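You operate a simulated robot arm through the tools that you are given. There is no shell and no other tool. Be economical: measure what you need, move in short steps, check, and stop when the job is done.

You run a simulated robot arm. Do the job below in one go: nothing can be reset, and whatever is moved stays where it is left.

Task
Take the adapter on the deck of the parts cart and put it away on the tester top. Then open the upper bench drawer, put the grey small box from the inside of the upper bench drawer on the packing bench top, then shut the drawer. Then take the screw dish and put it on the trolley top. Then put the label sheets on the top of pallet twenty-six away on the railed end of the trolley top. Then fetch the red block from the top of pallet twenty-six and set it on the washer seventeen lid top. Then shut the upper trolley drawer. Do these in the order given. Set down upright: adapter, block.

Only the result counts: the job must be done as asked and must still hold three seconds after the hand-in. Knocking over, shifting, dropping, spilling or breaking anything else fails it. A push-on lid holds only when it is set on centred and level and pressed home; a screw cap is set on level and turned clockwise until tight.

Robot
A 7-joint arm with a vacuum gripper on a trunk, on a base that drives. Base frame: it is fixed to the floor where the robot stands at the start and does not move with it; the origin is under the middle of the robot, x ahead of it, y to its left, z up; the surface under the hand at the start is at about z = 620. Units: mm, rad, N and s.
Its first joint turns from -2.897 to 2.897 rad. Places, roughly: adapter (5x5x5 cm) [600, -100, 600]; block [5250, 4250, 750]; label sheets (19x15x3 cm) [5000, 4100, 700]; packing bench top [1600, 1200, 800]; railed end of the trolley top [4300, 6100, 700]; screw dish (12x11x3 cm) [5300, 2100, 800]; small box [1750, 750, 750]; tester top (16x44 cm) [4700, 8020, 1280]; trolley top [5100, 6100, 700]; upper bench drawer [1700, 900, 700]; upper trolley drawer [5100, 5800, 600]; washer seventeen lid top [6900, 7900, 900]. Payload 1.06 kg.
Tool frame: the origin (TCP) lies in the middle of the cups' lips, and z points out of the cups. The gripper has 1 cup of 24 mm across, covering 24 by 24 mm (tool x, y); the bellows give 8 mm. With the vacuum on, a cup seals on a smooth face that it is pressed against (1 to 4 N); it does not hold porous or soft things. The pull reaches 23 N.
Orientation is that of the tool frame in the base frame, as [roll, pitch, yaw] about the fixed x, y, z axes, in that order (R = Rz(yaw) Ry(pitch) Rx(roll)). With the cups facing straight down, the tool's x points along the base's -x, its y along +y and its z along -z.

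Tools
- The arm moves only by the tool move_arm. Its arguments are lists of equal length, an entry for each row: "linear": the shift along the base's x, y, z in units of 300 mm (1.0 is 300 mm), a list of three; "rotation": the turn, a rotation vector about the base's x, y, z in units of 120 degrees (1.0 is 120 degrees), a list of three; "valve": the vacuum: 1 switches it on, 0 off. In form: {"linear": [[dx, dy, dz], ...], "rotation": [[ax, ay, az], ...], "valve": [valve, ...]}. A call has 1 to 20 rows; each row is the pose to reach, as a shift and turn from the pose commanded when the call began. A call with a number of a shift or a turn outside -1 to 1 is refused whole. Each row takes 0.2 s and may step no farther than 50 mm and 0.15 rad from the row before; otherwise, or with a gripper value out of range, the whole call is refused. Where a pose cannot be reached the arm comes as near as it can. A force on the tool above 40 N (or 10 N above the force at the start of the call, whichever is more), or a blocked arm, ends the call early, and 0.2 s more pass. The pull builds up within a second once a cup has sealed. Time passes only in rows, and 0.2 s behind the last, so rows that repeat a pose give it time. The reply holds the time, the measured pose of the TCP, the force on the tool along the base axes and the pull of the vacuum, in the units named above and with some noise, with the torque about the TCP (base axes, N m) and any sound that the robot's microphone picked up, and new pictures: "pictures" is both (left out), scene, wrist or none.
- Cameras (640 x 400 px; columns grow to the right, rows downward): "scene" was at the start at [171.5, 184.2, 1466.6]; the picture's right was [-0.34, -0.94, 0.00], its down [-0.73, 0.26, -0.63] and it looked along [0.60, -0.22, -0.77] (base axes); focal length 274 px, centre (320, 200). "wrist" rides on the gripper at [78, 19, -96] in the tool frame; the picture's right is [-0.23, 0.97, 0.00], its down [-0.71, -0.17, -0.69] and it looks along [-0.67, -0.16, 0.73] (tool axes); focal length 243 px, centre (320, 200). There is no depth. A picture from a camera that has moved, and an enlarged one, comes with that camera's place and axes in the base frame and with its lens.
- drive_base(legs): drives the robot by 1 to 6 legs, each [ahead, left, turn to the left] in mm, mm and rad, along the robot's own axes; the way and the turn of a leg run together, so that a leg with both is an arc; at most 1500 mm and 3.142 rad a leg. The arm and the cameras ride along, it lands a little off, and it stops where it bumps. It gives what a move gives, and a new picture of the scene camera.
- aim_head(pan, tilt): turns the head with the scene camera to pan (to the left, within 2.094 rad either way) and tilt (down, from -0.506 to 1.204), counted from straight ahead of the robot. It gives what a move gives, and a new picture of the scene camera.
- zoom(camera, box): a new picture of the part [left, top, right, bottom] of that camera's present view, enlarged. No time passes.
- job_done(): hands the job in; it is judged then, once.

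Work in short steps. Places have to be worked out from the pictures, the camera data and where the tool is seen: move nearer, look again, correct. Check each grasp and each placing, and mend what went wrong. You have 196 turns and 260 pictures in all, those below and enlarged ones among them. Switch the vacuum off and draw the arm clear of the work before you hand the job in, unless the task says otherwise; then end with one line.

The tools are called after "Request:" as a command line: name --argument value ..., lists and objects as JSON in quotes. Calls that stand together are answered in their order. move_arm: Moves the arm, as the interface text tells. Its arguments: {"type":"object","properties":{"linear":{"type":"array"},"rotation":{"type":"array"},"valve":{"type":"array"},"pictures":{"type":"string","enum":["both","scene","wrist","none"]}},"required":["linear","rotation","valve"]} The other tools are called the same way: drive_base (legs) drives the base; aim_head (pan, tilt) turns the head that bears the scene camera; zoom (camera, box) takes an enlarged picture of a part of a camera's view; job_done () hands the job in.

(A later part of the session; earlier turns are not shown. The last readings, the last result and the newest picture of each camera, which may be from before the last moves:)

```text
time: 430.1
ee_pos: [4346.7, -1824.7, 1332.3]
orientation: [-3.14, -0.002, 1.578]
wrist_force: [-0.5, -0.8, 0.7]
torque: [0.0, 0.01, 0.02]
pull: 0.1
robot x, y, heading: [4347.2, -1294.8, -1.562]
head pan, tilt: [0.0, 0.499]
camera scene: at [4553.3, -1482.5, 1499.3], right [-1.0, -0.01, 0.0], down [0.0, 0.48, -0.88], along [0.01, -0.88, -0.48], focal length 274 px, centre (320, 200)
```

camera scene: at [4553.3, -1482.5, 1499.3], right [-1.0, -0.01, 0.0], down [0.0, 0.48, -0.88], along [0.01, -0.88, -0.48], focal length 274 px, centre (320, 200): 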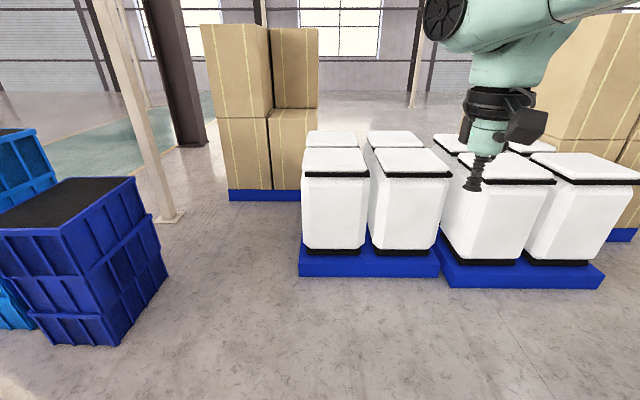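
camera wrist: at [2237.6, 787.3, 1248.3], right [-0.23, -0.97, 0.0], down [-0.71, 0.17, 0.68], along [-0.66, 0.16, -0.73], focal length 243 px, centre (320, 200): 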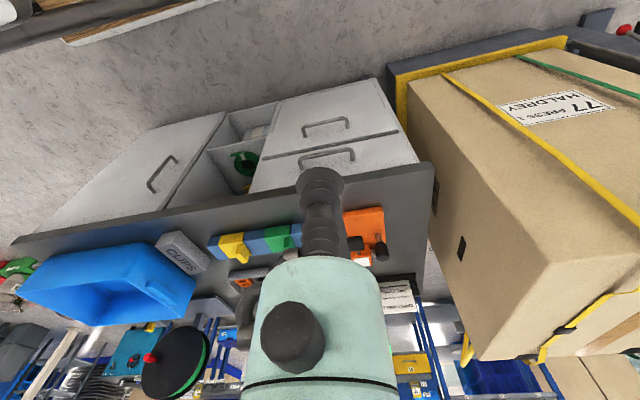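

I back up the aisle with the same heading to y of about 3100, then strafe to face the dark bench.

Request:
drive_base --legs '[[0, 0, -0.009], [-1480, 0, 0], [-1480, 0, 0], [-1450, 0, 0]]'

Request:
aim_head --pan 0.6 --tilt 0.5

```text
time: 451.5
ee_pos: [4391.4, 2594.1, 1332.0]
orientation: [-3.139, -0.002, 1.558]
wrist_force: [0.9, -0.4, -1.2]
torque: [0.02, 0.01, 0.0]
pull: 0.0
robot x, y, heading: [4395.2, 3126.7, -1.581]
head pan, tilt: [0.0, 0.499]
camera scene: at [4603.9, 2932.0, 1499.3], right [-1.0, 0.01, 0.0], down [0.01, 0.48, -0.88], along [-0.01, -0.88, -0.48], focal length 274 px, centre (320, 200)
```

scene: 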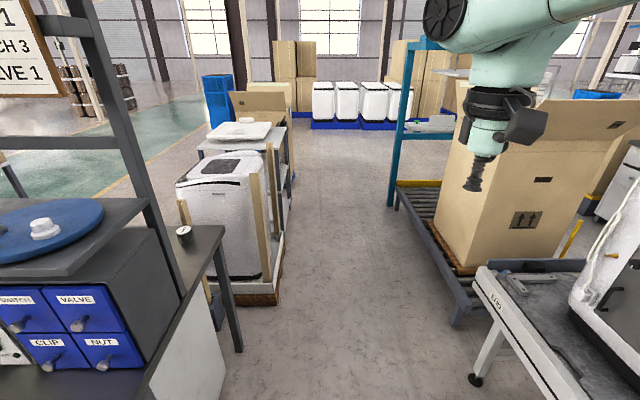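

```text
time: 452.5
ee_pos: [4390.0, 2594.3, 1332.0]
orientation: [-3.14, -0.002, 1.557]
wrist_force: [0.1, -0.2, -0.4]
torque: [-0.01, 0.03, 0.01]
pull: 0.1
robot x, y, heading: [4394.3, 3126.4, -1.577]
head pan, tilt: [0.6, 0.499]
camera scene: at [4655.4, 2947.3, 1499.3], right [-0.83, -0.55, 0.0], down [-0.27, 0.4, -0.88], along [0.49, -0.73, -0.48], focal length 274 px, centre (320, 200)
```

scene: 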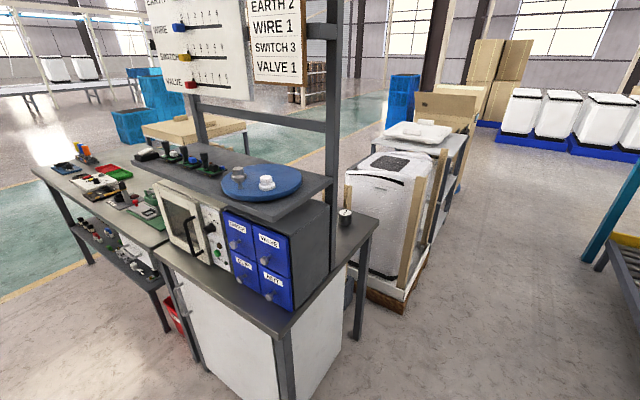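

The dish should be behind the microwave, on the bench's south side. I drive back south a bit to view that side.

Request:
drive_base --legs '[[1450, 20, 0]]'

Request:
aim_head --pan 1.57 --tilt 0.5

```text
time: 459.7
ee_pos: [4396.7, 1146.7, 1331.5]
orientation: [-3.139, -0.002, 1.559]
wrist_force: [-0.2, 0.4, 1.0]
torque: [-0.01, -0.02, 0.03]
pull: 0.1
robot x, y, heading: [4401.5, 1675.1, -1.578]
head pan, tilt: [0.6, 0.499]
camera scene: at [4661.1, 1498.9, 1499.3], right [-0.83, -0.56, 0.0], down [-0.27, 0.4, -0.88], along [0.49, -0.73, -0.48], focal length 274 px, centre (320, 200)
```

scene: 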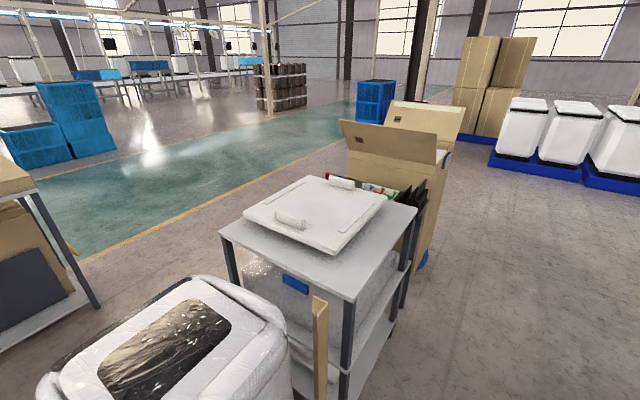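

```text
time: 461.0
ee_pos: [4397.4, 1144.3, 1332.1]
orientation: [-3.14, -0.002, 1.561]
wrist_force: [0.4, -0.2, 0.2]
torque: [-0.02, 0.0, -0.02]
pull: 0.0
robot x, y, heading: [4402.1, 1677.2, -1.583]
head pan, tilt: [1.571, 0.499]
camera scene: at [4701.4, 1573.6, 1499.3], right [-0.01, -1.0, 0.0], down [-0.48, 0.0, -0.88], along [0.88, -0.01, -0.48], focal length 274 px, centre (320, 200)
```

scene: 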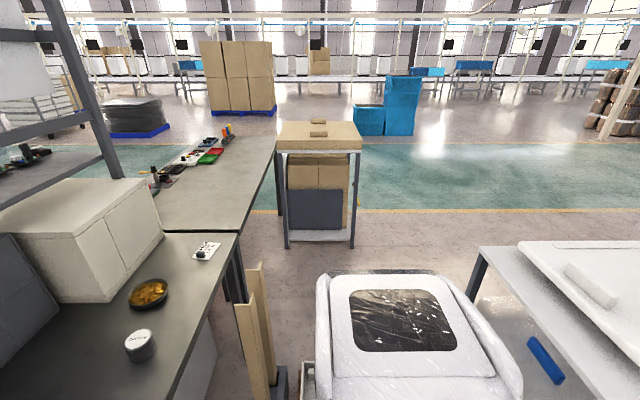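

There is the screw dish, at (148, 293) on the bench behind the microwave. I zoom in.

Request:
zoom --camera "scene" --box '[100, 230, 230, 370]'

```text
2.86 times, centred on (165, 300) of scene
camera zoom: at [4701.4, 1573.6, 1499.3], right [-0.01, -1.0, 0.0], down [-0.48, 0.0, -0.88], along [0.88, -0.01, -0.48], focal length 782 px, centre (763, -86)
```

zoom: 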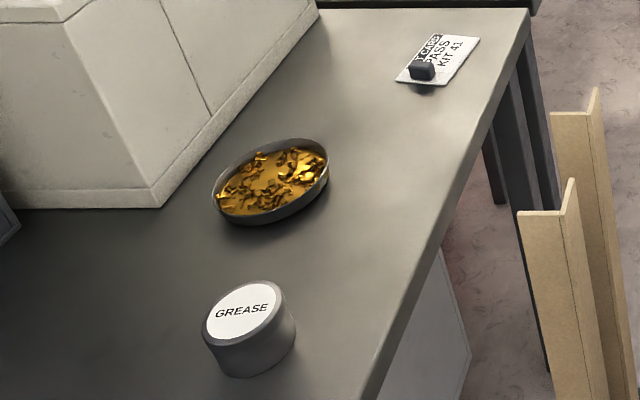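

Dish at about (5360, 2137). I reposition: back up, turn to face +x toward the bench.

Request:
drive_base --legs '[[-390, 0, 0], [0, 0, 1.583], [100, 0, 0]]'

Request:
aim_head --pan -0.1 --tilt 0.7

```text
time: 468.1
ee_pos: [5036.0, 2073.4, 1331.6]
orientation: [-3.139, -0.001, -3.142]
wrist_force: [0.8, -0.6, -0.8]
torque: [0.03, 0.02, -0.01]
pull: 0.1
robot x, y, heading: [4504.7, 2068.6, 0.001]
head pan, tilt: [1.571, 0.499]
camera scene: at [4604.9, 2372.6, 1499.3], right [1.0, 0.0, 0.0], down [0.0, -0.48, -0.88], along [0.0, 0.88, -0.48], focal length 274 px, centre (320, 200)
```

scene: 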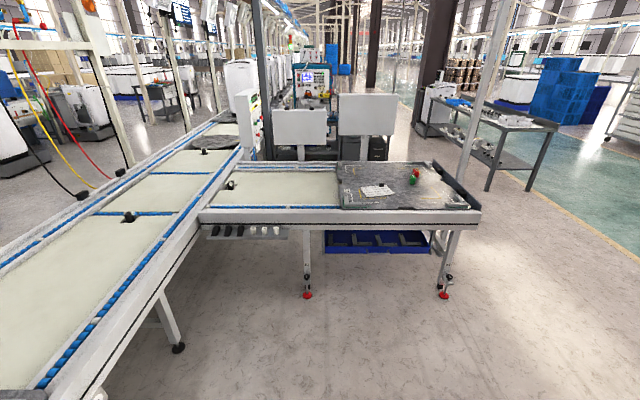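

```text
time: 469.8
ee_pos: [5036.6, 2070.9, 1332.1]
orientation: [-3.139, -0.002, -3.14]
wrist_force: [0.4, 0.1, -0.5]
torque: [0.01, 0.0, 0.01]
pull: 0.1
robot x, y, heading: [4504.3, 2072.1, 0.003]
head pan, tilt: [-0.099, 0.7]
camera scene: at [4689.5, 2273.3, 1481.6], right [-0.1, -1.0, 0.0], down [-0.64, 0.06, -0.76], along [0.76, -0.07, -0.64], focal length 274 px, centre (320, 200)
```

scene: 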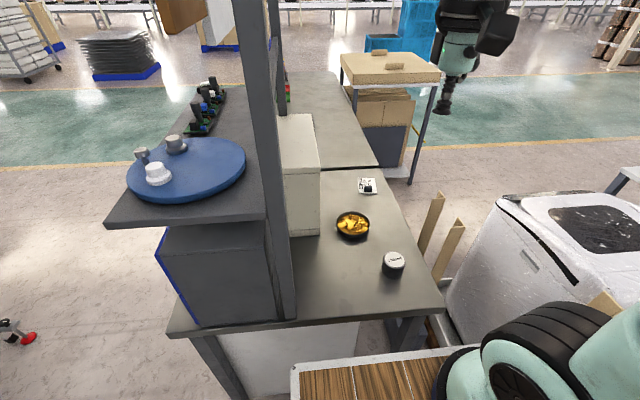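

Triangulated: the dish is at (5323, 2106), rim z of about 830. I move above it for a wrist view.

Request:
move_arm --linear '[[0.1, 0.01, -0.1], [0.2, 0.02, -0.2], [0.3, 0.04, -0.3], [0.4, 0.06, -0.4], [0.5, 0.08, -0.5], [0.6, 0.1, -0.6], [0.7, 0.1, -0.7], [0.8, 0.1, -0.8], [0.88, 0.1, -0.9], [0.92, 0.1, -1.0]]' --rotation '[[0, 0, 0], [0, 0, 0], [0, 0, 0], [0, 0, 0], [0, 0, 0], [0, 0, 0], [0, 0, 0], [0, 0, 0], [0, 0, 0], [0, 0, 0]]' --valve '[0, 0, 0, 0, 0, 0, 0, 0, 0, 0]' --pictures "wrist"

Request:
zoom --camera "wrist" --box '[220, 40, 420, 165]'

```text
time: 472.0
ee_pos: [5312.5, 2102.9, 1032.9]
orientation: [-3.14, 0.0, 3.141]
wrist_force: [-0.3, 0.3, 0.3]
torque: [0.02, -0.01, -0.02]
pull: 0.1
robot x, y, heading: [4501.6, 2068.0, 0.004]
head pan, tilt: [-0.099, 0.7]
camera wrist: at [5234.4, 2121.3, 1127.9], right [0.24, 0.97, 0.0], down [0.71, -0.17, 0.69], along [0.67, -0.16, -0.73], focal length 243 px, centre (320, 200)
```

wrist: 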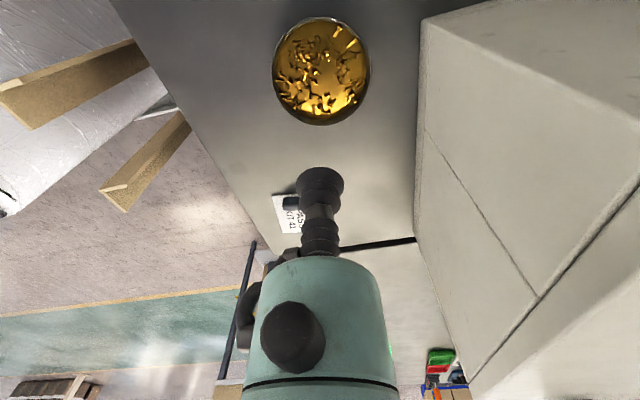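

```text
3.20 times, centred on (320, 102) of wrist
camera zoom: at [5234.4, 2121.3, 1127.9], right [0.24, 0.97, 0.0], down [0.71, -0.17, 0.69], along [0.67, -0.16, -0.73], focal length 776 px, centre (320, 512)
```

zoom: 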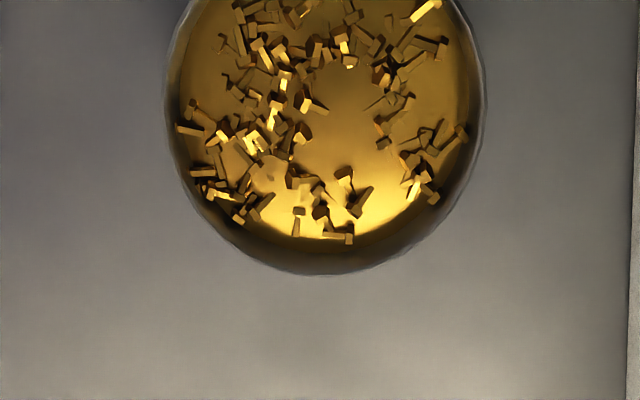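

The screws lie in a ring with a bare patch near (5331, 2107), just large enough for the cup. I get closer for a precise look.

Request:
move_arm --linear '[[0.03, 0.007, -0.12], [0.063, 0.015, -0.25], [0.063, 0.015, -0.38], [0.063, 0.015, -0.45]]' --rotation '[[0, 0, 0], [0, 0, 0], [0, 0, 0], [0, 0, 0]]' --valve '[0, 0, 0, 0]' --pictures "wrist"

Request:
zoom --camera "wrist" --box '[220, 30, 420, 200]'

```text
time: 473.0
ee_pos: [5329.9, 2107.3, 896.5]
orientation: [-3.139, 0.001, 3.141]
wrist_force: [0.1, 0.3, -0.7]
torque: [0.0, -0.02, -0.01]
pull: 0.0
robot x, y, heading: [4508.8, 2068.0, 0.001]
head pan, tilt: [-0.099, 0.7]
camera wrist: at [5252.3, 2126.4, 992.3], right [0.24, 0.97, 0.0], down [0.71, -0.17, 0.68], along [0.67, -0.16, -0.73], focal length 243 px, centre (320, 200)
```

wrist: 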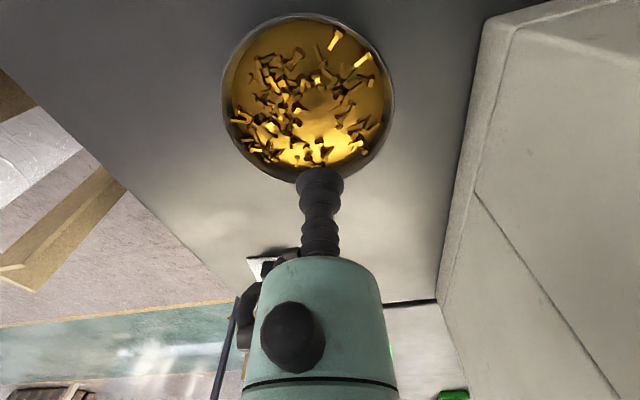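

```text
2.35 times, centred on (320, 115) of wrist
camera zoom: at [5252.3, 2126.4, 992.3], right [0.24, 0.97, 0.0], down [0.71, -0.17, 0.68], along [0.67, -0.16, -0.73], focal length 571 px, centre (320, 400)
```

zoom: 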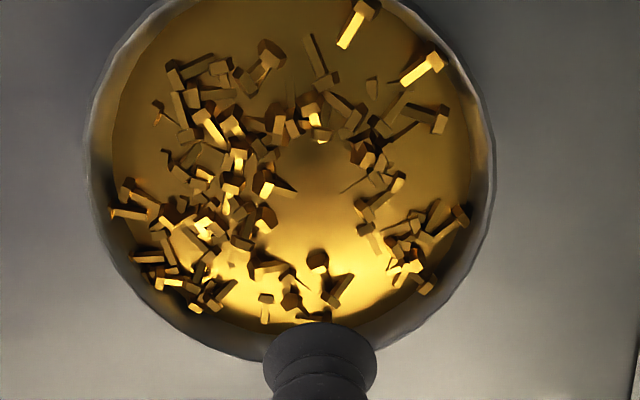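

The bare patch is at (5330, 2108, z of about 809), exactly below the TCP. I descend gently with vacuum on.

Request:
move_arm --linear '[[0, 0.001, -0.12], [0, 0.001, -0.22], [0, 0.001, -0.26], [0, 0.001, -0.28], [0, 0.001, -0.295], [0, 0.001, -0.305], [0, 0.001, -0.305]]' --rotation '[[0, 0, 0], [0, 0, 0], [0, 0, 0], [0, 0, 0], [0, 0, 0], [0, 0, 0], [0, 0, 0]]' --valve '[0, 0, 1, 1, 1, 1, 1]' --pictures "wrist"

```text
time: 473.8
ee_pos: [5333.6, 2107.5, 828.8]
orientation: [-3.141, 0.009, -3.141]
wrist_force: [-3.7, 0.5, 26.7]
torque: [0.02, -0.11, -0.02]
pull: 22.2
robot x, y, heading: [4506.6, 2068.6, 0.003]
head pan, tilt: [-0.099, 0.7]
stopped in row 3: the force on the tool passed its limit at 63 N (the readings are from after the stop); the commanded pose is now the measured one
camera wrist: at [5254.5, 2125.9, 923.6], right [0.23, 0.97, 0.0], down [0.7, -0.17, 0.69], along [0.67, -0.16, -0.72], focal length 243 px, centre (320, 200)
```

wrist: 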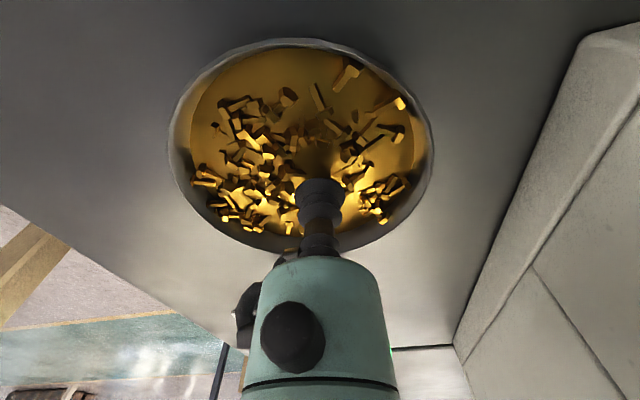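

Contact came earlier than estimated, but it sealed (pull 22). I lift slowly.

Request:
move_arm --linear '[[0, 0, 0.01], [0, 0, 0.03], [0, 0, 0.06], [0, 0, 0.1], [0, 0, 0.15], [0, 0, 0.2], [0, 0, 0.27], [0, 0, 0.34]]' --rotation '[[0, 0, 0], [0, 0, 0], [0, 0, 0], [0, 0, 0], [0, 0, 0], [0, 0, 0], [0, 0, 0], [0, 0, 0]]' --valve '[1, 1, 1, 1, 1, 1, 1, 1]' --pictures "both"

```text
time: 475.6
ee_pos: [5333.3, 2106.9, 927.2]
orientation: [3.141, 0.003, -3.14]
wrist_force: [0.0, 1.2, -4.6]
torque: [0.02, -0.04, -0.02]
pull: 22.6
robot x, y, heading: [4503.4, 2067.2, 0.006]
head pan, tilt: [-0.099, 0.7]
camera scene: at [4689.8, 2273.3, 1481.5], right [-0.1, -1.0, 0.0], down [-0.64, 0.06, -0.76], along [0.76, -0.07, -0.64], focal length 274 px, centre (320, 200)
camera wrist: at [5254.2, 2126.2, 1023.4], right [0.23, 0.97, 0.0], down [0.71, -0.17, 0.69], along [0.67, -0.16, -0.73], focal length 243 px, centre (320, 200)
```

scene: 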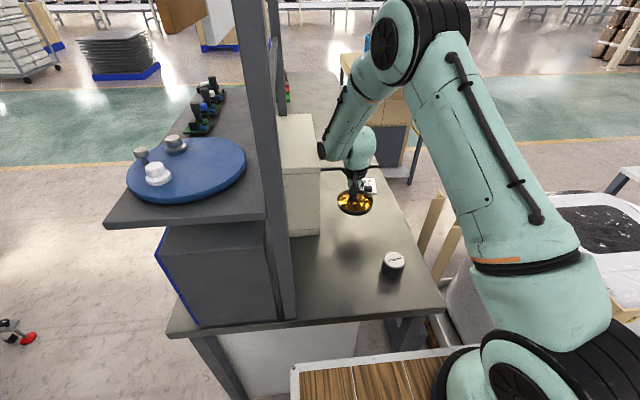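
wrist: 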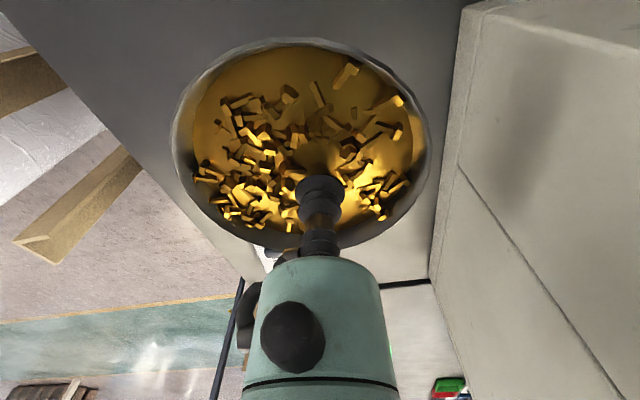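

The dish is held level with the screws in place. I retreat slowly up and back to the travel pose.

Request:
move_arm --linear '[[-0.03, 0, 0.08], [-0.08, 0, 0.18], [-0.14, -0.01, 0.28], [-0.2, -0.02, 0.38], [-0.26, -0.03, 0.48], [-0.32, -0.04, 0.58], [-0.38, -0.05, 0.68], [-0.45, -0.06, 0.78], [-0.52, -0.07, 0.88], [-0.6, -0.08, 0.97]]' --rotation '[[0, 0, 0], [0, 0, 0], [0, 0, 0], [0, 0, 0], [0, 0, 0], [0, 0, 0], [0, 0, 0], [0, 0, 0], [0, 0, 0], [0, 0, 0]]' --valve '[1, 1, 1, 1, 1, 1, 1, 1, 1, 1]' --pictures "none"

Request:
move_arm --linear '[[-0.07, 0, 0.06], [-0.15, 0, 0.12], [-0.23, 0, 0.18], [-0.31, 0, 0.24], [-0.38, 0, 0.3], [-0.41, 0, 0.33]]' --rotation '[[0, 0, 0], [0, 0, 0], [0, 0, 0], [0, 0, 0], [0, 0, 0], [0, 0, 0]]' --valve '[1, 1, 1, 1, 1, 1]' --pictures "wrist"

```text
time: 477.8
ee_pos: [5155.1, 2083.0, 1219.5]
orientation: [-3.139, 0.003, 3.141]
wrist_force: [-0.1, 0.0, -5.0]
torque: [0.02, -0.03, 0.0]
pull: 23.0
robot x, y, heading: [4506.7, 2066.2, -0.003]
head pan, tilt: [-0.099, 0.7]
```

```text
time: 479.1
ee_pos: [5030.4, 2082.6, 1318.5]
orientation: [-3.14, 0.004, -3.14]
wrist_force: [1.0, 0.0, -4.7]
torque: [-0.01, -0.05, 0.01]
pull: 23.3
robot x, y, heading: [4505.6, 2070.6, 0.006]
head pan, tilt: [-0.099, 0.7]
camera wrist: at [4951.3, 2102.0, 1413.2], right [0.23, 0.97, 0.0], down [0.71, -0.17, 0.69], along [0.67, -0.16, -0.73], focal length 243 px, centre (320, 200)
```

wrist: 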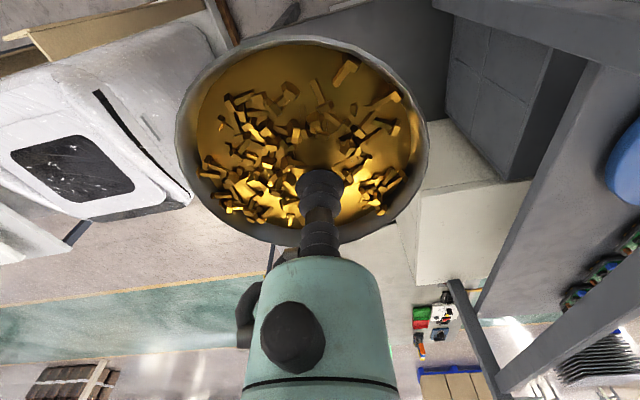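

Next the dish goes to the trolley. I back off, strafe north, then east, and turn to +y.

Request:
drive_base --legs '[[-160, 0, 0], [0, 1080, 0], [800, 0, 0], [800, 0, 0], [0, 0, 1.565]]'

Request:
aim_head --pan 0.6 --tilt 0.45

```text
time: 497.4
ee_pos: [5929.1, 3696.4, 1317.9]
orientation: [-3.14, 0.005, -1.56]
wrist_force: [0.4, 0.2, -3.9]
torque: [0.05, 0.04, 0.01]
pull: 22.9
robot x, y, heading: [5950.7, 3172.8, 1.585]
head pan, tilt: [-0.099, 0.7]
camera scene: at [5742.6, 3353.6, 1481.6], right [1.0, -0.09, 0.0], down [-0.06, -0.64, -0.76], along [0.07, 0.76, -0.64], focal length 274 px, centre (320, 200)
```

scene: 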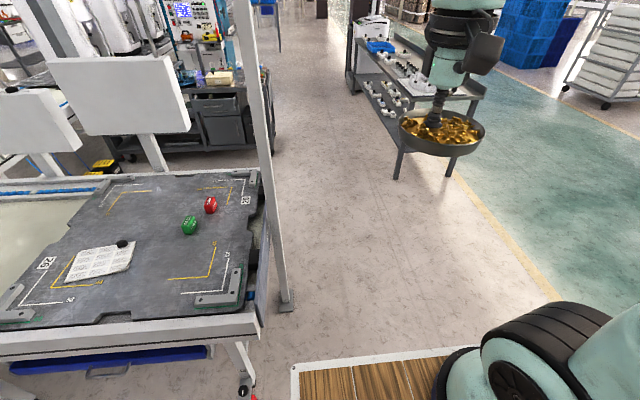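

```text
time: 498.4
ee_pos: [5928.4, 3696.4, 1318.6]
orientation: [-3.14, 0.003, -1.558]
wrist_force: [0.5, -0.9, -4.4]
torque: [0.07, 0.0, -0.01]
pull: 23.1
robot x, y, heading: [5948.0, 3173.6, 1.584]
head pan, tilt: [0.6, 0.45]
camera scene: at [5682.4, 3344.1, 1503.7], right [0.82, 0.57, 0.0], down [0.25, -0.36, -0.9], along [-0.52, 0.74, -0.44], focal length 274 px, centre (320, 200)
```

scene: 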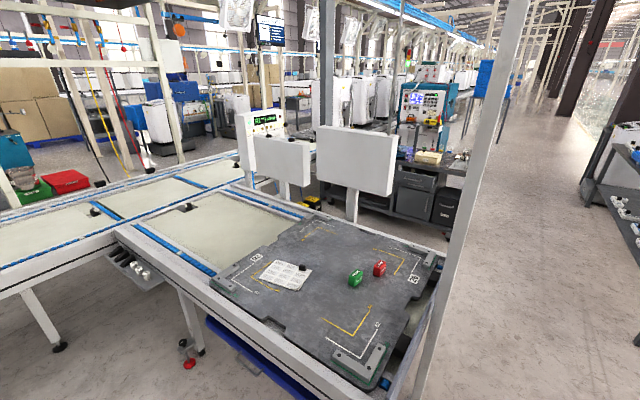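

There is a post at (5613, 4225), so I shift right a bit and drive ahead to y of about 5250, then look left.

Request:
drive_base --legs '[[0, -70, -0.014], [1050, 0, 0], [1030, 0, 0]]'

Request:
aim_head --pan 1.4 --tilt 0.55

Request:
aim_head --pan 0.6 --tilt 0.6

```text
time: 509.4
ee_pos: [5993.4, 5773.5, 1318.8]
orientation: [-3.14, 0.003, -1.565]
wrist_force: [0.1, -0.3, -3.7]
torque: [0.07, -0.01, 0.01]
pull: 22.7
robot x, y, heading: [6008.2, 5248.8, 1.582]
head pan, tilt: [0.6, 0.45]
camera scene: at [5744.5, 5424.0, 1503.8], right [0.82, 0.57, 0.0], down [0.25, -0.36, -0.9], along [-0.51, 0.74, -0.44], focal length 274 px, centre (320, 200)
```

scene: 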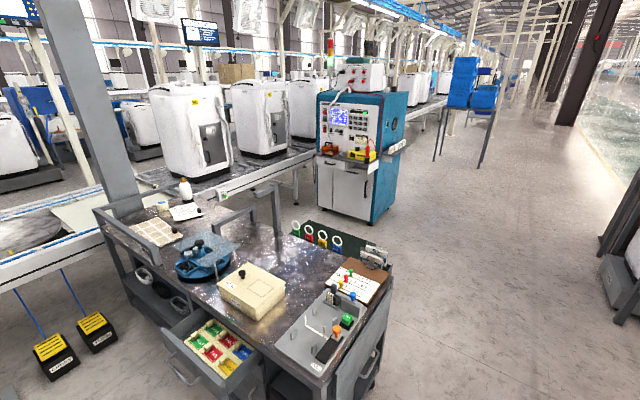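

```text
time: 510.5
ee_pos: [5992.7, 5774.9, 1318.5]
orientation: [-3.138, 0.004, -1.566]
wrist_force: [-0.2, -1.0, -4.6]
torque: [0.08, -0.01, 0.01]
pull: 22.6
robot x, y, heading: [6005.1, 5248.5, 1.573]
head pan, tilt: [1.4, 0.55]
camera scene: at [5708.3, 5363.2, 1494.7], right [0.16, 0.99, 0.0], down [0.52, -0.09, -0.85], along [-0.84, 0.14, -0.52], focal length 274 px, centre (320, 200)
```

scene: 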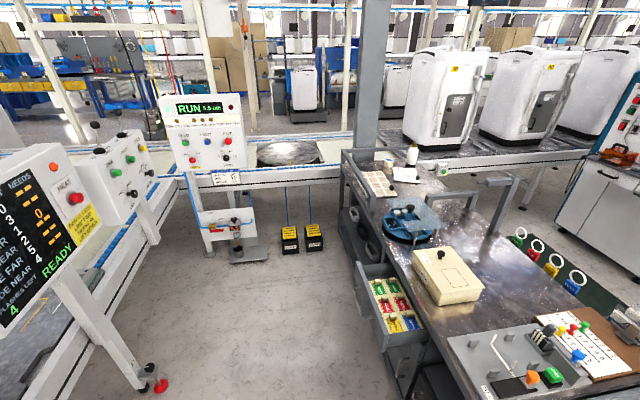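

```text
time: 511.6
ee_pos: [5993.9, 5774.3, 1319.2]
orientation: [-3.139, 0.004, -1.566]
wrist_force: [-0.5, -0.1, -5.1]
torque: [0.06, 0.05, 0.0]
pull: 23.4
robot x, y, heading: [6006.9, 5252.0, 1.575]
head pan, tilt: [0.6, 0.6]
camera scene: at [5746.5, 5421.0, 1490.2], right [0.82, 0.57, 0.0], down [0.32, -0.46, -0.83], along [-0.47, 0.68, -0.56], focal length 274 px, centre (320, 200)
```

scene: 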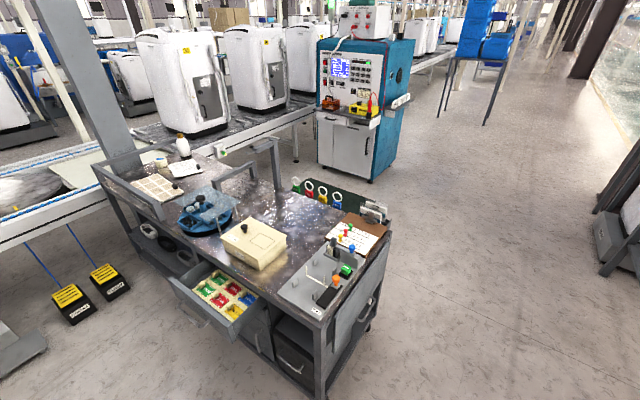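

I will place the dish from the trolley's east end, in the free area behind the cream box at about (5090, 6170). I turn to heading π here, then strafe to y 6170.

Request:
drive_base --legs '[[0, 0, 1.567], [0, -920, 0]]'

Request:
aim_head --pan 0.1 --tilt 0.7

```text
time: 520.3
ee_pos: [5465.1, 6141.6, 1318.2]
orientation: [-3.139, 0.005, 0.023]
wrist_force: [-0.4, -0.4, -5.0]
torque: [0.0, 0.05, -0.01]
pull: 22.7
robot x, y, heading: [5990.7, 6166.2, -3.121]
head pan, tilt: [0.6, 0.6]
camera scene: at [5820.7, 5901.9, 1490.2], right [-0.58, 0.81, 0.0], down [0.46, 0.33, -0.83], along [-0.67, -0.48, -0.56], focal length 274 px, centre (320, 200)
```

scene: 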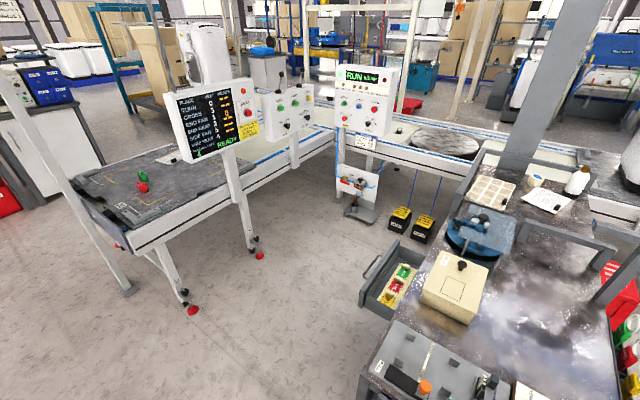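

```text
time: 521.2
ee_pos: [5463.8, 6142.2, 1318.7]
orientation: [-3.141, 0.002, 0.023]
wrist_force: [-0.2, -0.6, -4.6]
torque: [-0.03, 0.03, 0.0]
pull: 23.2
robot x, y, heading: [5990.3, 6165.8, -3.119]
head pan, tilt: [0.099, 0.7]
camera scene: at [5808.1, 5943.0, 1481.6], right [-0.12, 0.99, 0.0], down [0.64, 0.08, -0.77], along [-0.76, -0.09, -0.64], focal length 274 px, centre (320, 200)
```

scene: 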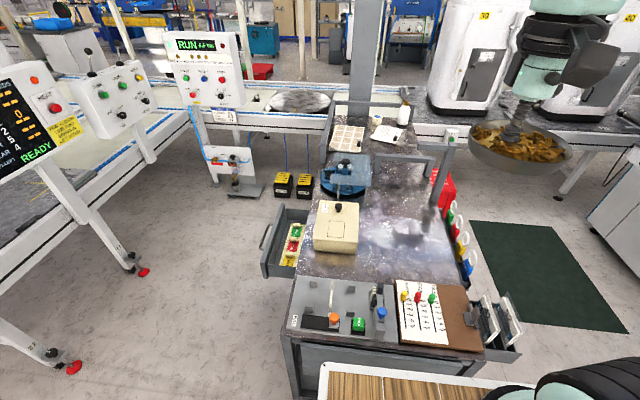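

Free area around (5120, 6175) on the trolley top. I extend and lower toward it.

Request:
move_arm --linear '[[-0.1, 0.01, -0.1], [-0.2, 0.02, -0.2], [-0.3, 0.03, -0.3], [-0.4, 0.04, -0.4], [-0.5, 0.06, -0.5], [-0.6, 0.07, -0.6], [-0.7, 0.08, -0.7], [-0.8, 0.09, -0.8], [-0.9, 0.1, -0.9], [-1.0, 0.1, -1.0]]' --rotation '[[0, 0, 0], [0, 0, 0], [0, 0, 0], [0, 0, 0], [0, 0, 0], [0, 0, 0], [0, 0, 0], [0, 0, 0], [0, 0, 0], [0, 0, 0]]' --valve '[1, 1, 1, 1, 1, 1, 1, 1, 1, 1]' --pictures "none"

Request:
move_arm --linear '[[-0.07, 0.01, -0.1], [-0.14, 0.01, -0.2], [-0.14, 0.01, -0.3], [-0.14, 0.01, -0.4], [-0.14, 0.01, -0.5]]' --rotation '[[0, 0, 0], [0, 0, 0], [0, 0, 0], [0, 0, 0], [0, 0, 0]]' --valve '[1, 1, 1, 1, 1]' --pictures "both"

```text
time: 523.4
ee_pos: [5163.2, 6172.4, 1019.8]
orientation: [-3.138, 0.005, 0.024]
wrist_force: [0.1, -0.4, -3.9]
torque: [-0.02, 0.06, 0.0]
pull: 22.6
robot x, y, heading: [5984.4, 6168.8, -3.12]
head pan, tilt: [0.099, 0.7]
```

```text
time: 524.6
ee_pos: [5122.2, 6175.0, 869.3]
orientation: [-3.141, 0.006, 0.022]
wrist_force: [-0.3, 0.5, -4.5]
torque: [-0.04, 0.05, -0.02]
pull: 23.2
robot x, y, heading: [5988.4, 6164.2, -3.123]
head pan, tilt: [0.099, 0.7]
camera scene: at [5808.3, 5943.2, 1481.6], right [-0.12, 0.99, 0.0], down [0.64, 0.08, -0.76], along [-0.76, -0.09, -0.64], focal length 274 px, centre (320, 200)
camera wrist: at [5201.0, 6157.4, 963.5], right [-0.21, -0.98, 0.0], down [-0.71, 0.16, 0.69], along [-0.67, 0.15, -0.72], focal length 243 px, centre (320, 200)
```

scene: 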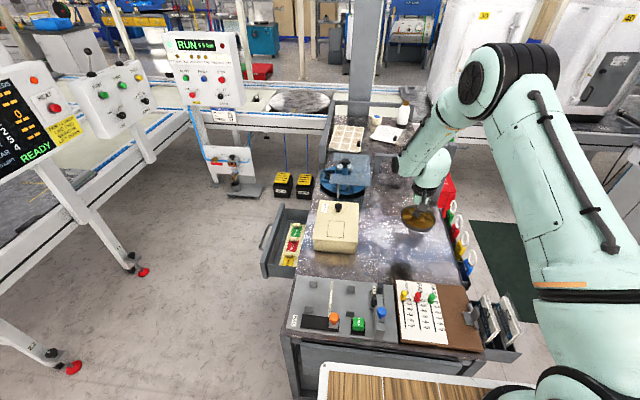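
wrist: 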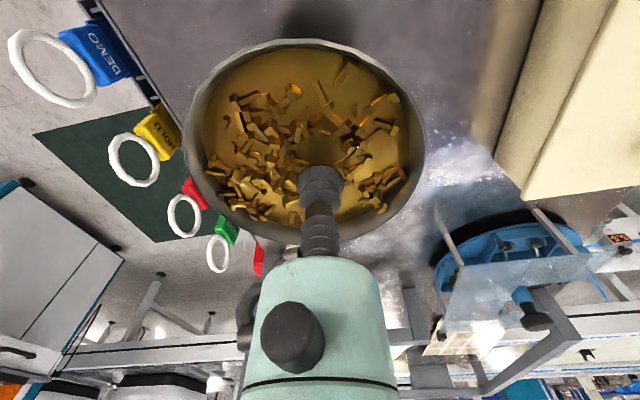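

Dish footprint is clear (trolley edge at y 6343, cream box at 6005). I lower to contact.

Request:
move_arm --linear '[[0, 0, -0.12], [0, 0, -0.24], [0, 0, -0.34], [0, 0, -0.39], [0, 0, -0.42]]' --rotation '[[0, 0, 0], [0, 0, 0], [0, 0, 0], [0, 0, 0], [0, 0, 0]]' --valve '[1, 1, 1, 1, 1]' --pictures "wrist"

```text
time: 525.8
ee_pos: [5122.2, 6175.3, 742.9]
orientation: [-3.139, 0.005, 0.023]
wrist_force: [-1.2, 0.0, -4.5]
torque: [-0.01, 0.04, -0.01]
pull: 22.9
robot x, y, heading: [5988.4, 6169.1, -3.122]
head pan, tilt: [0.099, 0.7]
camera wrist: at [5201.2, 6157.8, 837.1], right [-0.21, -0.98, 0.0], down [-0.71, 0.15, 0.69], along [-0.67, 0.15, -0.73], focal length 243 px, centre (320, 200)
```

wrist: 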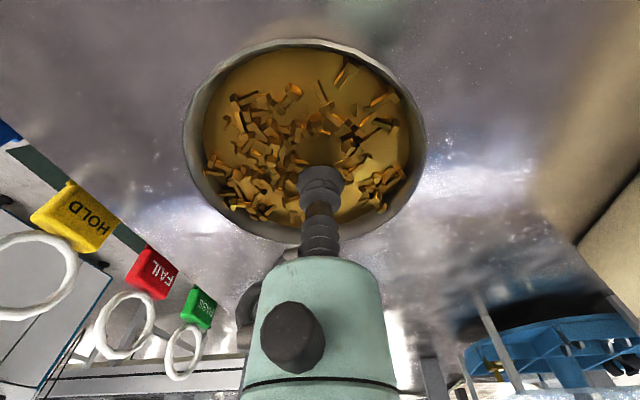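

Request:
move_arm --linear '[[0, 0, -0.01], [0, 0, -0.02], [0, 0, -0.03], [0, 0, -0.04], [0, 0, -0.05], [0, 0, -0.06], [0, 0, -0.07], [0, 0, -0.08]]' --rotation '[[0, 0, 0], [0, 0, 0], [0, 0, 0], [0, 0, 0], [0, 0, 0], [0, 0, 0], [0, 0, 0], [0, 0, 0]]' --valve '[1, 1, 1, 1, 1, 1, 1, 1]' --pictures "none"

```text
time: 527.1
ee_pos: [5119.5, 6175.2, 730.2]
orientation: [3.141, 0.01, 0.023]
wrist_force: [2.6, -1.3, 16.1]
torque: [0.05, -0.02, -0.04]
pull: 23.0
robot x, y, heading: [5990.3, 6165.7, -3.119]
head pan, tilt: [0.099, 0.7]
stopped in row 6: the force on the tool passed its limit at 46 N (the readings are from after the stop); the commanded pose is now the measured one
```

In contact with the trolley top. I release and lift slowly.

Request:
move_arm --linear '[[0, 0, 0.005], [0, 0, 0.01], [0, 0, 0.01], [0, 0, 0.01], [0, 0, 0.01], [0, 0, 0.03], [0, 0, 0.08], [0, 0, 0.2], [0, 0, 0.35], [0, 0, 0.5], [0, 0, 0.65]]' --rotation '[[0, 0, 0], [0, 0, 0], [0, 0, 0], [0, 0, 0], [0, 0, 0], [0, 0, 0], [0, 0, 0], [0, 0, 0], [0, 0, 0], [0, 0, 0], [0, 0, 0]]' --valve '[0, 0, 0, 0, 0, 0, 0, 0, 0, 0, 0]' --pictures "both"

```text
time: 529.5
ee_pos: [5121.4, 6176.6, 923.5]
orientation: [3.141, 0.005, 0.024]
wrist_force: [-0.5, -0.1, -0.1]
torque: [0.0, 0.0, 0.0]
pull: 0.1
robot x, y, heading: [5989.6, 6168.1, -3.12]
head pan, tilt: [0.099, 0.7]
camera scene: at [5807.8, 5943.0, 1481.5], right [-0.12, 0.99, 0.0], down [0.64, 0.08, -0.76], along [-0.76, -0.09, -0.64], focal length 274 px, centre (320, 200)
camera wrist: at [5199.8, 6158.2, 1018.1], right [-0.21, -0.98, 0.0], down [-0.71, 0.15, 0.69], along [-0.67, 0.15, -0.72], focal length 243 px, centre (320, 200)
```

scene: 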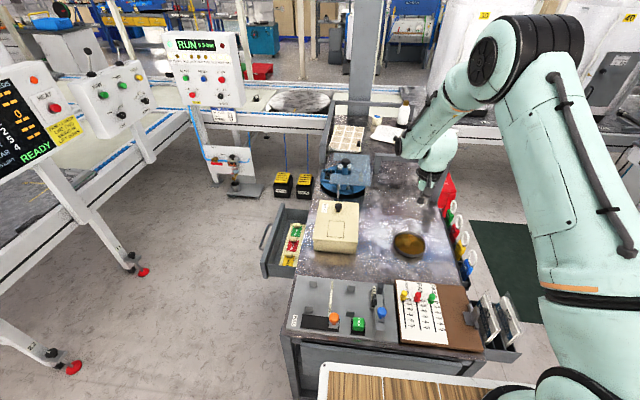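
wrist: 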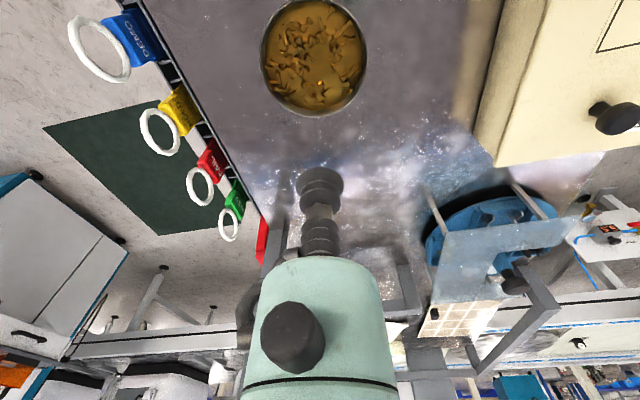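

The dish sits well. While here, I zoom on the railed end to plan the next placement.

Request:
zoom --camera "scene" --box '[300, 80, 460, 200]'

```text
3.33 times, centred on (380, 140) of scene
camera zoom: at [5807.8, 5943.0, 1481.5], right [-0.12, 0.99, 0.0], down [0.64, 0.08, -0.76], along [-0.76, -0.09, -0.64], focal length 913 px, centre (120, 400)
```

zoom: 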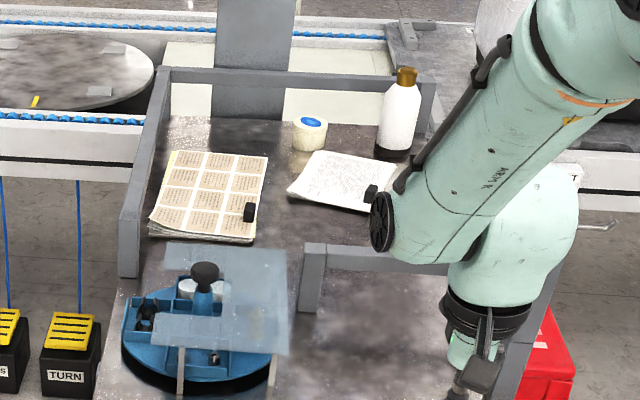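

Railed end has free space around (4460, 6150), between the papers and the U-rail. I retract the arm to the travel pose.

Request:
move_arm --linear '[[0.0, 0, 0.13], [0.05, 0, 0.26], [0.15, 0, 0.38], [0.25, -0.01, 0.5], [0.35, -0.02, 0.6], [0.45, -0.03, 0.7], [0.55, -0.04, 0.8], [0.65, -0.05, 0.9], [0.75, -0.06, 1.0], [0.87, -0.07, 1.0], [1.0, -0.08, 1.0]]' --rotation '[[0, 0, 0], [0, 0, 0], [0, 0, 0], [0, 0, 0], [0, 0, 0], [0, 0, 0], [0, 0, 0], [0, 0, 0], [0, 0, 0], [0, 0, 0], [0, 0, 0]]' --valve '[0, 0, 0, 0, 0, 0, 0, 0, 0, 0, 0]' --pictures "none"

Request:
drive_base --legs '[[0, 930, 0], [0, 0, -1.57], [-1000, -10, 0], [-1050, 0, 0]]'

```text
time: 531.9
ee_pos: [5419.8, 6150.2, 1223.4]
orientation: [-3.141, 0.008, 0.024]
wrist_force: [-0.4, -1.6, -0.6]
torque: [-0.02, -0.03, 0.01]
pull: 0.1
robot x, y, heading: [5989.8, 6161.0, -3.115]
head pan, tilt: [0.099, 0.7]
```

```text
time: 550.4
ee_pos: [6074.1, 3743.6, 1223.1]
orientation: [-3.141, 0.007, -1.544]
wrist_force: [0.3, 0.6, -0.3]
torque: [0.01, -0.02, -0.02]
pull: 0.2
robot x, y, heading: [6094.6, 3175.4, 1.606]
head pan, tilt: [0.099, 0.7]
camera scene: at [5869.1, 3353.7, 1481.6], right [0.99, 0.13, 0.0], down [0.08, -0.64, -0.76], along [-0.1, 0.76, -0.64], focal length 274 px, centre (320, 200)
```

scene: 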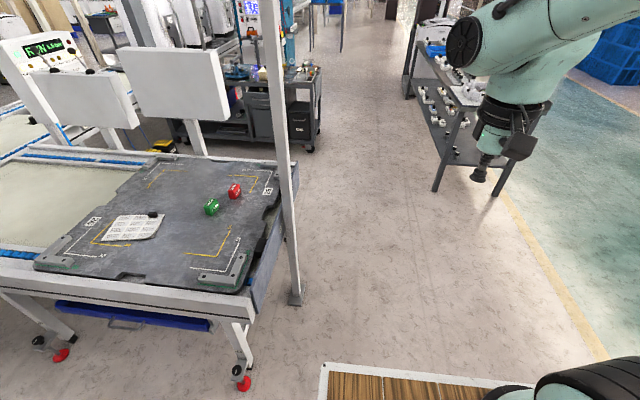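

I strafe to in front of the label sheets, at x of about 5030.

Request:
drive_base --legs '[[0, 0, -0.035], [0, 1070, 0], [40, 0, 0]]'

Request:
aim_head --pan -0.2 --tilt 0.75

```text
time: 556.8
ee_pos: [5022.5, 3787.9, 1224.3]
orientation: [3.141, 0.01, -1.573]
wrist_force: [0.2, 0.8, -0.3]
torque: [-0.01, -0.03, 0.0]
pull: 0.1
robot x, y, heading: [5024.3, 3219.0, 1.567]
head pan, tilt: [0.099, 0.7]
camera scene: at [4804.8, 3405.1, 1481.6], right [1.0, 0.1, 0.0], down [0.06, -0.64, -0.76], along [-0.07, 0.76, -0.64], focal length 274 px, centre (320, 200)
```

scene: 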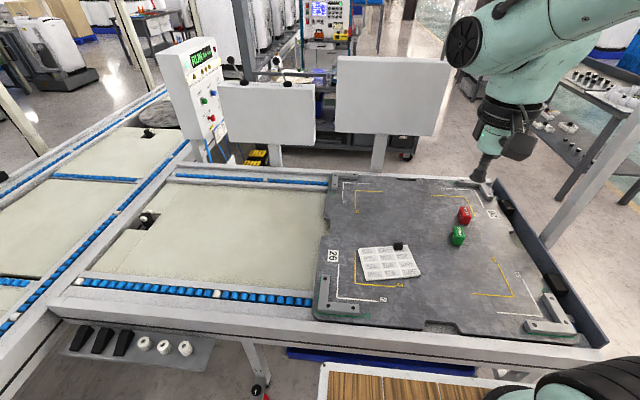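

```text
time: 557.6
ee_pos: [5021.5, 3788.0, 1224.0]
orientation: [-3.141, 0.007, -1.573]
wrist_force: [-0.2, 1.0, -0.2]
torque: [0.03, -0.01, 0.0]
pull: 0.0
robot x, y, heading: [5022.0, 3218.0, 1.567]
head pan, tilt: [-0.201, 0.75]
camera scene: at [4829.7, 3401.7, 1477.3], right [0.98, -0.2, 0.0], down [-0.14, -0.67, -0.73], along [0.15, 0.72, -0.68], focal length 274 px, centre (320, 200)
```

scene: 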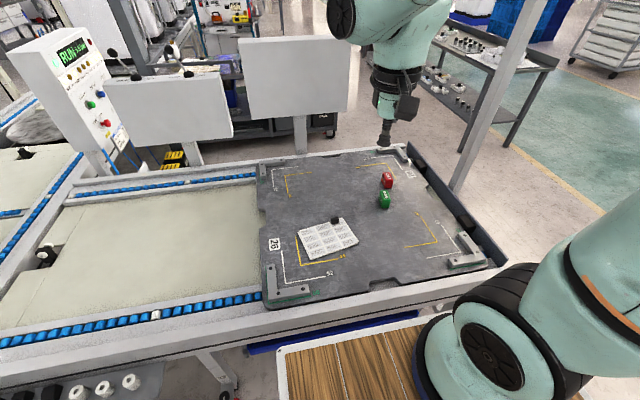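

Label sheets at about (4988, 4010). I move over for a close wrist view.

Request:
move_arm --linear '[[-0.02, 0.08, -0.13], [-0.04, 0.16, -0.26], [-0.06, 0.24, -0.39], [-0.08, 0.32, -0.52], [-0.1, 0.4, -0.65], [-0.11, 0.48, -0.78], [-0.11, 0.55, -0.9]]' --rotation '[[0, 0, 0], [0, 0, 0], [0, 0, 0], [0, 0, 0], [0, 0, 0], [0, 0, 0], [0, 0, 0]]' --valve '[0, 0, 0, 0, 0, 0, 0]' --pictures "wrist"

Request:
zoom --camera "wrist" --box '[220, 40, 460, 190]'

```text
time: 559.2
ee_pos: [4989.4, 3954.2, 954.1]
orientation: [3.141, 0.008, -1.574]
wrist_force: [0.1, 0.7, 0.0]
torque: [0.03, 0.0, -0.01]
pull: 0.1
robot x, y, heading: [5023.7, 3222.5, 1.575]
head pan, tilt: [-0.201, 0.75]
camera wrist: at [4969.7, 3874.4, 1048.4], right [-0.97, 0.24, 0.0], down [0.17, 0.7, 0.69], along [0.16, 0.67, -0.72], focal length 243 px, centre (320, 200)
```

wrist: 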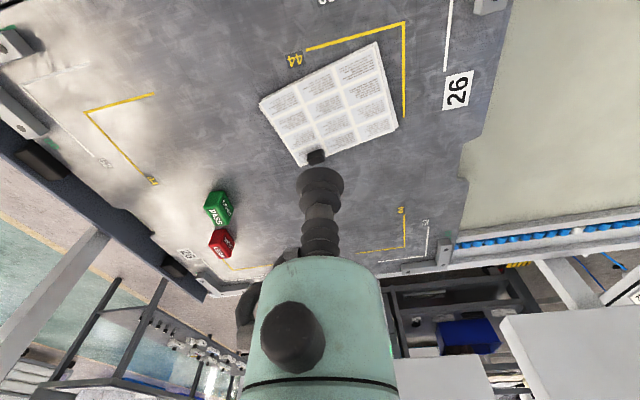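

```text
2.67 times, centred on (340, 115) of wrist
camera zoom: at [4969.7, 3874.4, 1048.4], right [-0.97, 0.24, 0.0], down [0.17, 0.7, 0.69], along [0.16, 0.67, -0.72], focal length 647 px, centre (267, 427)
```

zoom: 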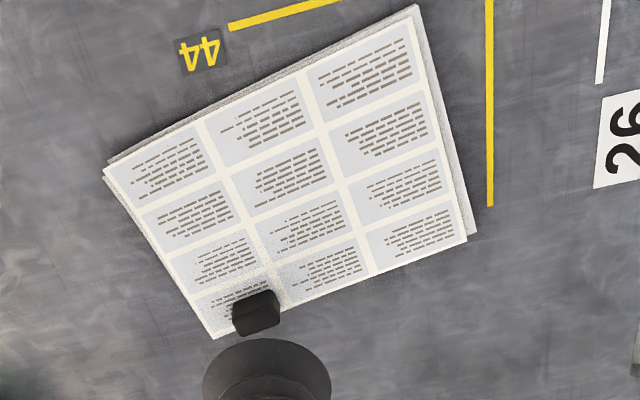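

The sheets are a thin stack with a small black knob at one edge. I try the cup on the sheet near its centre: move over (4988, 4013) and descend slowly.

Request:
move_arm --linear '[[0, 0.1, -0.12], [0, 0.197, -0.25], [0, 0.197, -0.4], [0, 0.197, -0.55], [0, 0.197, -0.68], [0, 0.197, -0.74]]' --rotation '[[0, 0, 0], [0, 0, 0], [0, 0, 0], [0, 0, 0], [0, 0, 0], [0, 0, 0]]' --valve '[0, 0, 0, 0, 0, 1]' --pictures "wrist"

```text
time: 560.6
ee_pos: [4990.5, 4011.0, 731.9]
orientation: [-3.142, 0.007, -1.572]
wrist_force: [0.1, -0.1, 0.0]
torque: [0.0, -0.03, 0.03]
pull: 0.2
robot x, y, heading: [5023.6, 3220.9, 1.568]
head pan, tilt: [-0.201, 0.75]
camera wrist: at [4970.8, 3933.1, 826.2], right [-0.97, 0.24, 0.0], down [0.17, 0.7, 0.69], along [0.16, 0.67, -0.72], focal length 243 px, centre (320, 200)
```

wrist: 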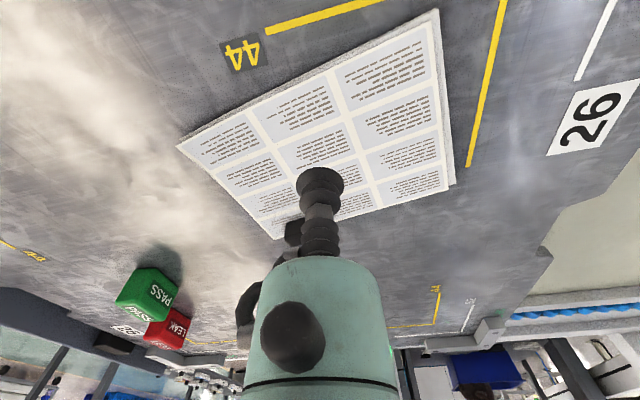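

Request:
move_arm --linear '[[0, 0.0, -0.02], [0, 0.0, -0.04], [0, 0, -0.06], [0, 0, -0.075], [0, 0, -0.09], [0, 0, -0.1], [0, 0, -0.11], [0, 0, -0.12]]' --rotation '[[0, 0, 0], [0, 0, 0], [0, 0, 0], [0, 0, 0], [0, 0, 0], [0, 0, 0], [0, 0, 0], [0, 0, 0]]' --valve '[1, 1, 1, 1, 1, 1, 1, 1]' --pictures "wrist"

```text
time: 562.4
ee_pos: [4989.5, 4011.8, 696.0]
orientation: [-3.14, 0.009, -1.572]
wrist_force: [-0.4, -0.5, -0.5]
torque: [-0.01, 0.01, -0.03]
pull: 0.0
robot x, y, heading: [5027.9, 3222.7, 1.571]
head pan, tilt: [-0.201, 0.75]
camera wrist: at [4970.2, 3932.8, 789.9], right [-0.97, 0.24, 0.0], down [0.17, 0.7, 0.69], along [0.16, 0.67, -0.72], focal length 243 px, centre (320, 200)
```

wrist: 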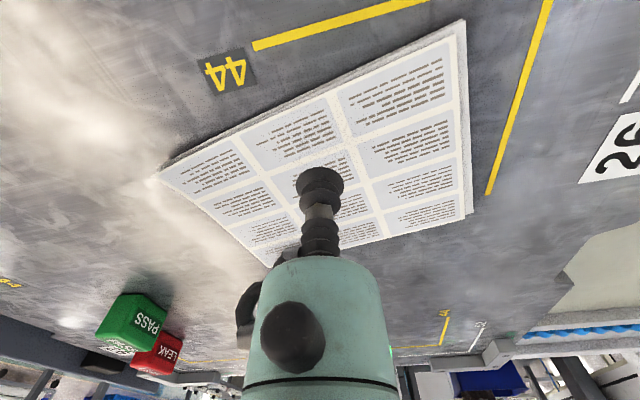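

Not touching yet; I continue down slowly.

Request:
move_arm --linear '[[0, 0.0, -0.02], [0, 0.0, -0.04], [0, 0, -0.06], [0, 0, -0.08], [0, 0, -0.1], [0, 0, -0.12], [0, 0, -0.14], [0, 0, -0.16]]' --rotation '[[0, 0, 0], [0, 0, 0], [0, 0, 0], [0, 0, 0], [0, 0, 0], [0, 0, 0], [0, 0, 0], [0, 0, 0]]' --valve '[1, 1, 1, 1, 1, 1, 1, 1]' --pictures "wrist"

```text
time: 564.2
ee_pos: [4989.2, 4011.3, 649.2]
orientation: [3.141, 0.009, -1.571]
wrist_force: [2.1, -5.9, 18.7]
torque: [0.06, 0.01, -0.03]
pull: 23.0
robot x, y, heading: [5024.0, 3222.8, 1.575]
head pan, tilt: [-0.201, 0.75]
camera wrist: at [4970.2, 3932.5, 743.1], right [-0.97, 0.24, 0.0], down [0.17, 0.7, 0.69], along [0.16, 0.67, -0.72], focal length 243 px, centre (320, 200)
```

wrist: 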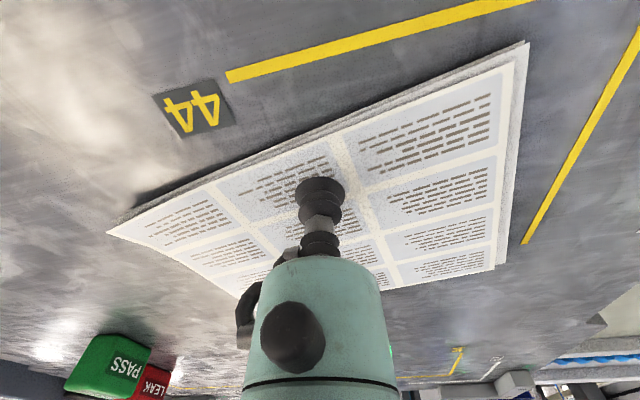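

It sealed on the sheet, but about 45 mm off its centre. I release and regrip nearer the centre at (5000, 4052).

Request:
move_arm --linear '[[0, 0, 0.005], [0, 0, 0.005], [0, 0, 0.005], [0, 0, 0.005], [0, 0, 0.03], [0, 0, 0.08], [0.02, 0.07, 0.08], [0.035, 0.137, 0.08]]' --rotation '[[0, 0, 0], [0, 0, 0], [0, 0, 0], [0, 0, 0], [0, 0, 0], [0, 0, 0], [0, 0, 0], [0, 0, 0]]' --valve '[0, 0, 0, 0, 0, 0, 0, 0]' --pictures "wrist"

```text
time: 566.0
ee_pos: [4999.1, 4052.8, 670.7]
orientation: [3.142, 0.01, -1.572]
wrist_force: [-0.5, 0.5, 0.4]
torque: [-0.01, 0.01, 0.01]
pull: 0.0
robot x, y, heading: [5023.7, 3220.8, 1.567]
head pan, tilt: [-0.201, 0.75]
camera wrist: at [4980.7, 3973.9, 765.9], right [-0.97, 0.24, 0.0], down [0.17, 0.7, 0.69], along [0.16, 0.67, -0.72], focal length 243 px, centre (320, 200)
```

wrist: 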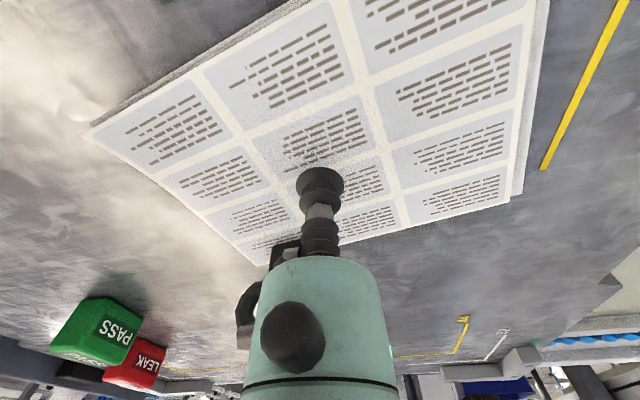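

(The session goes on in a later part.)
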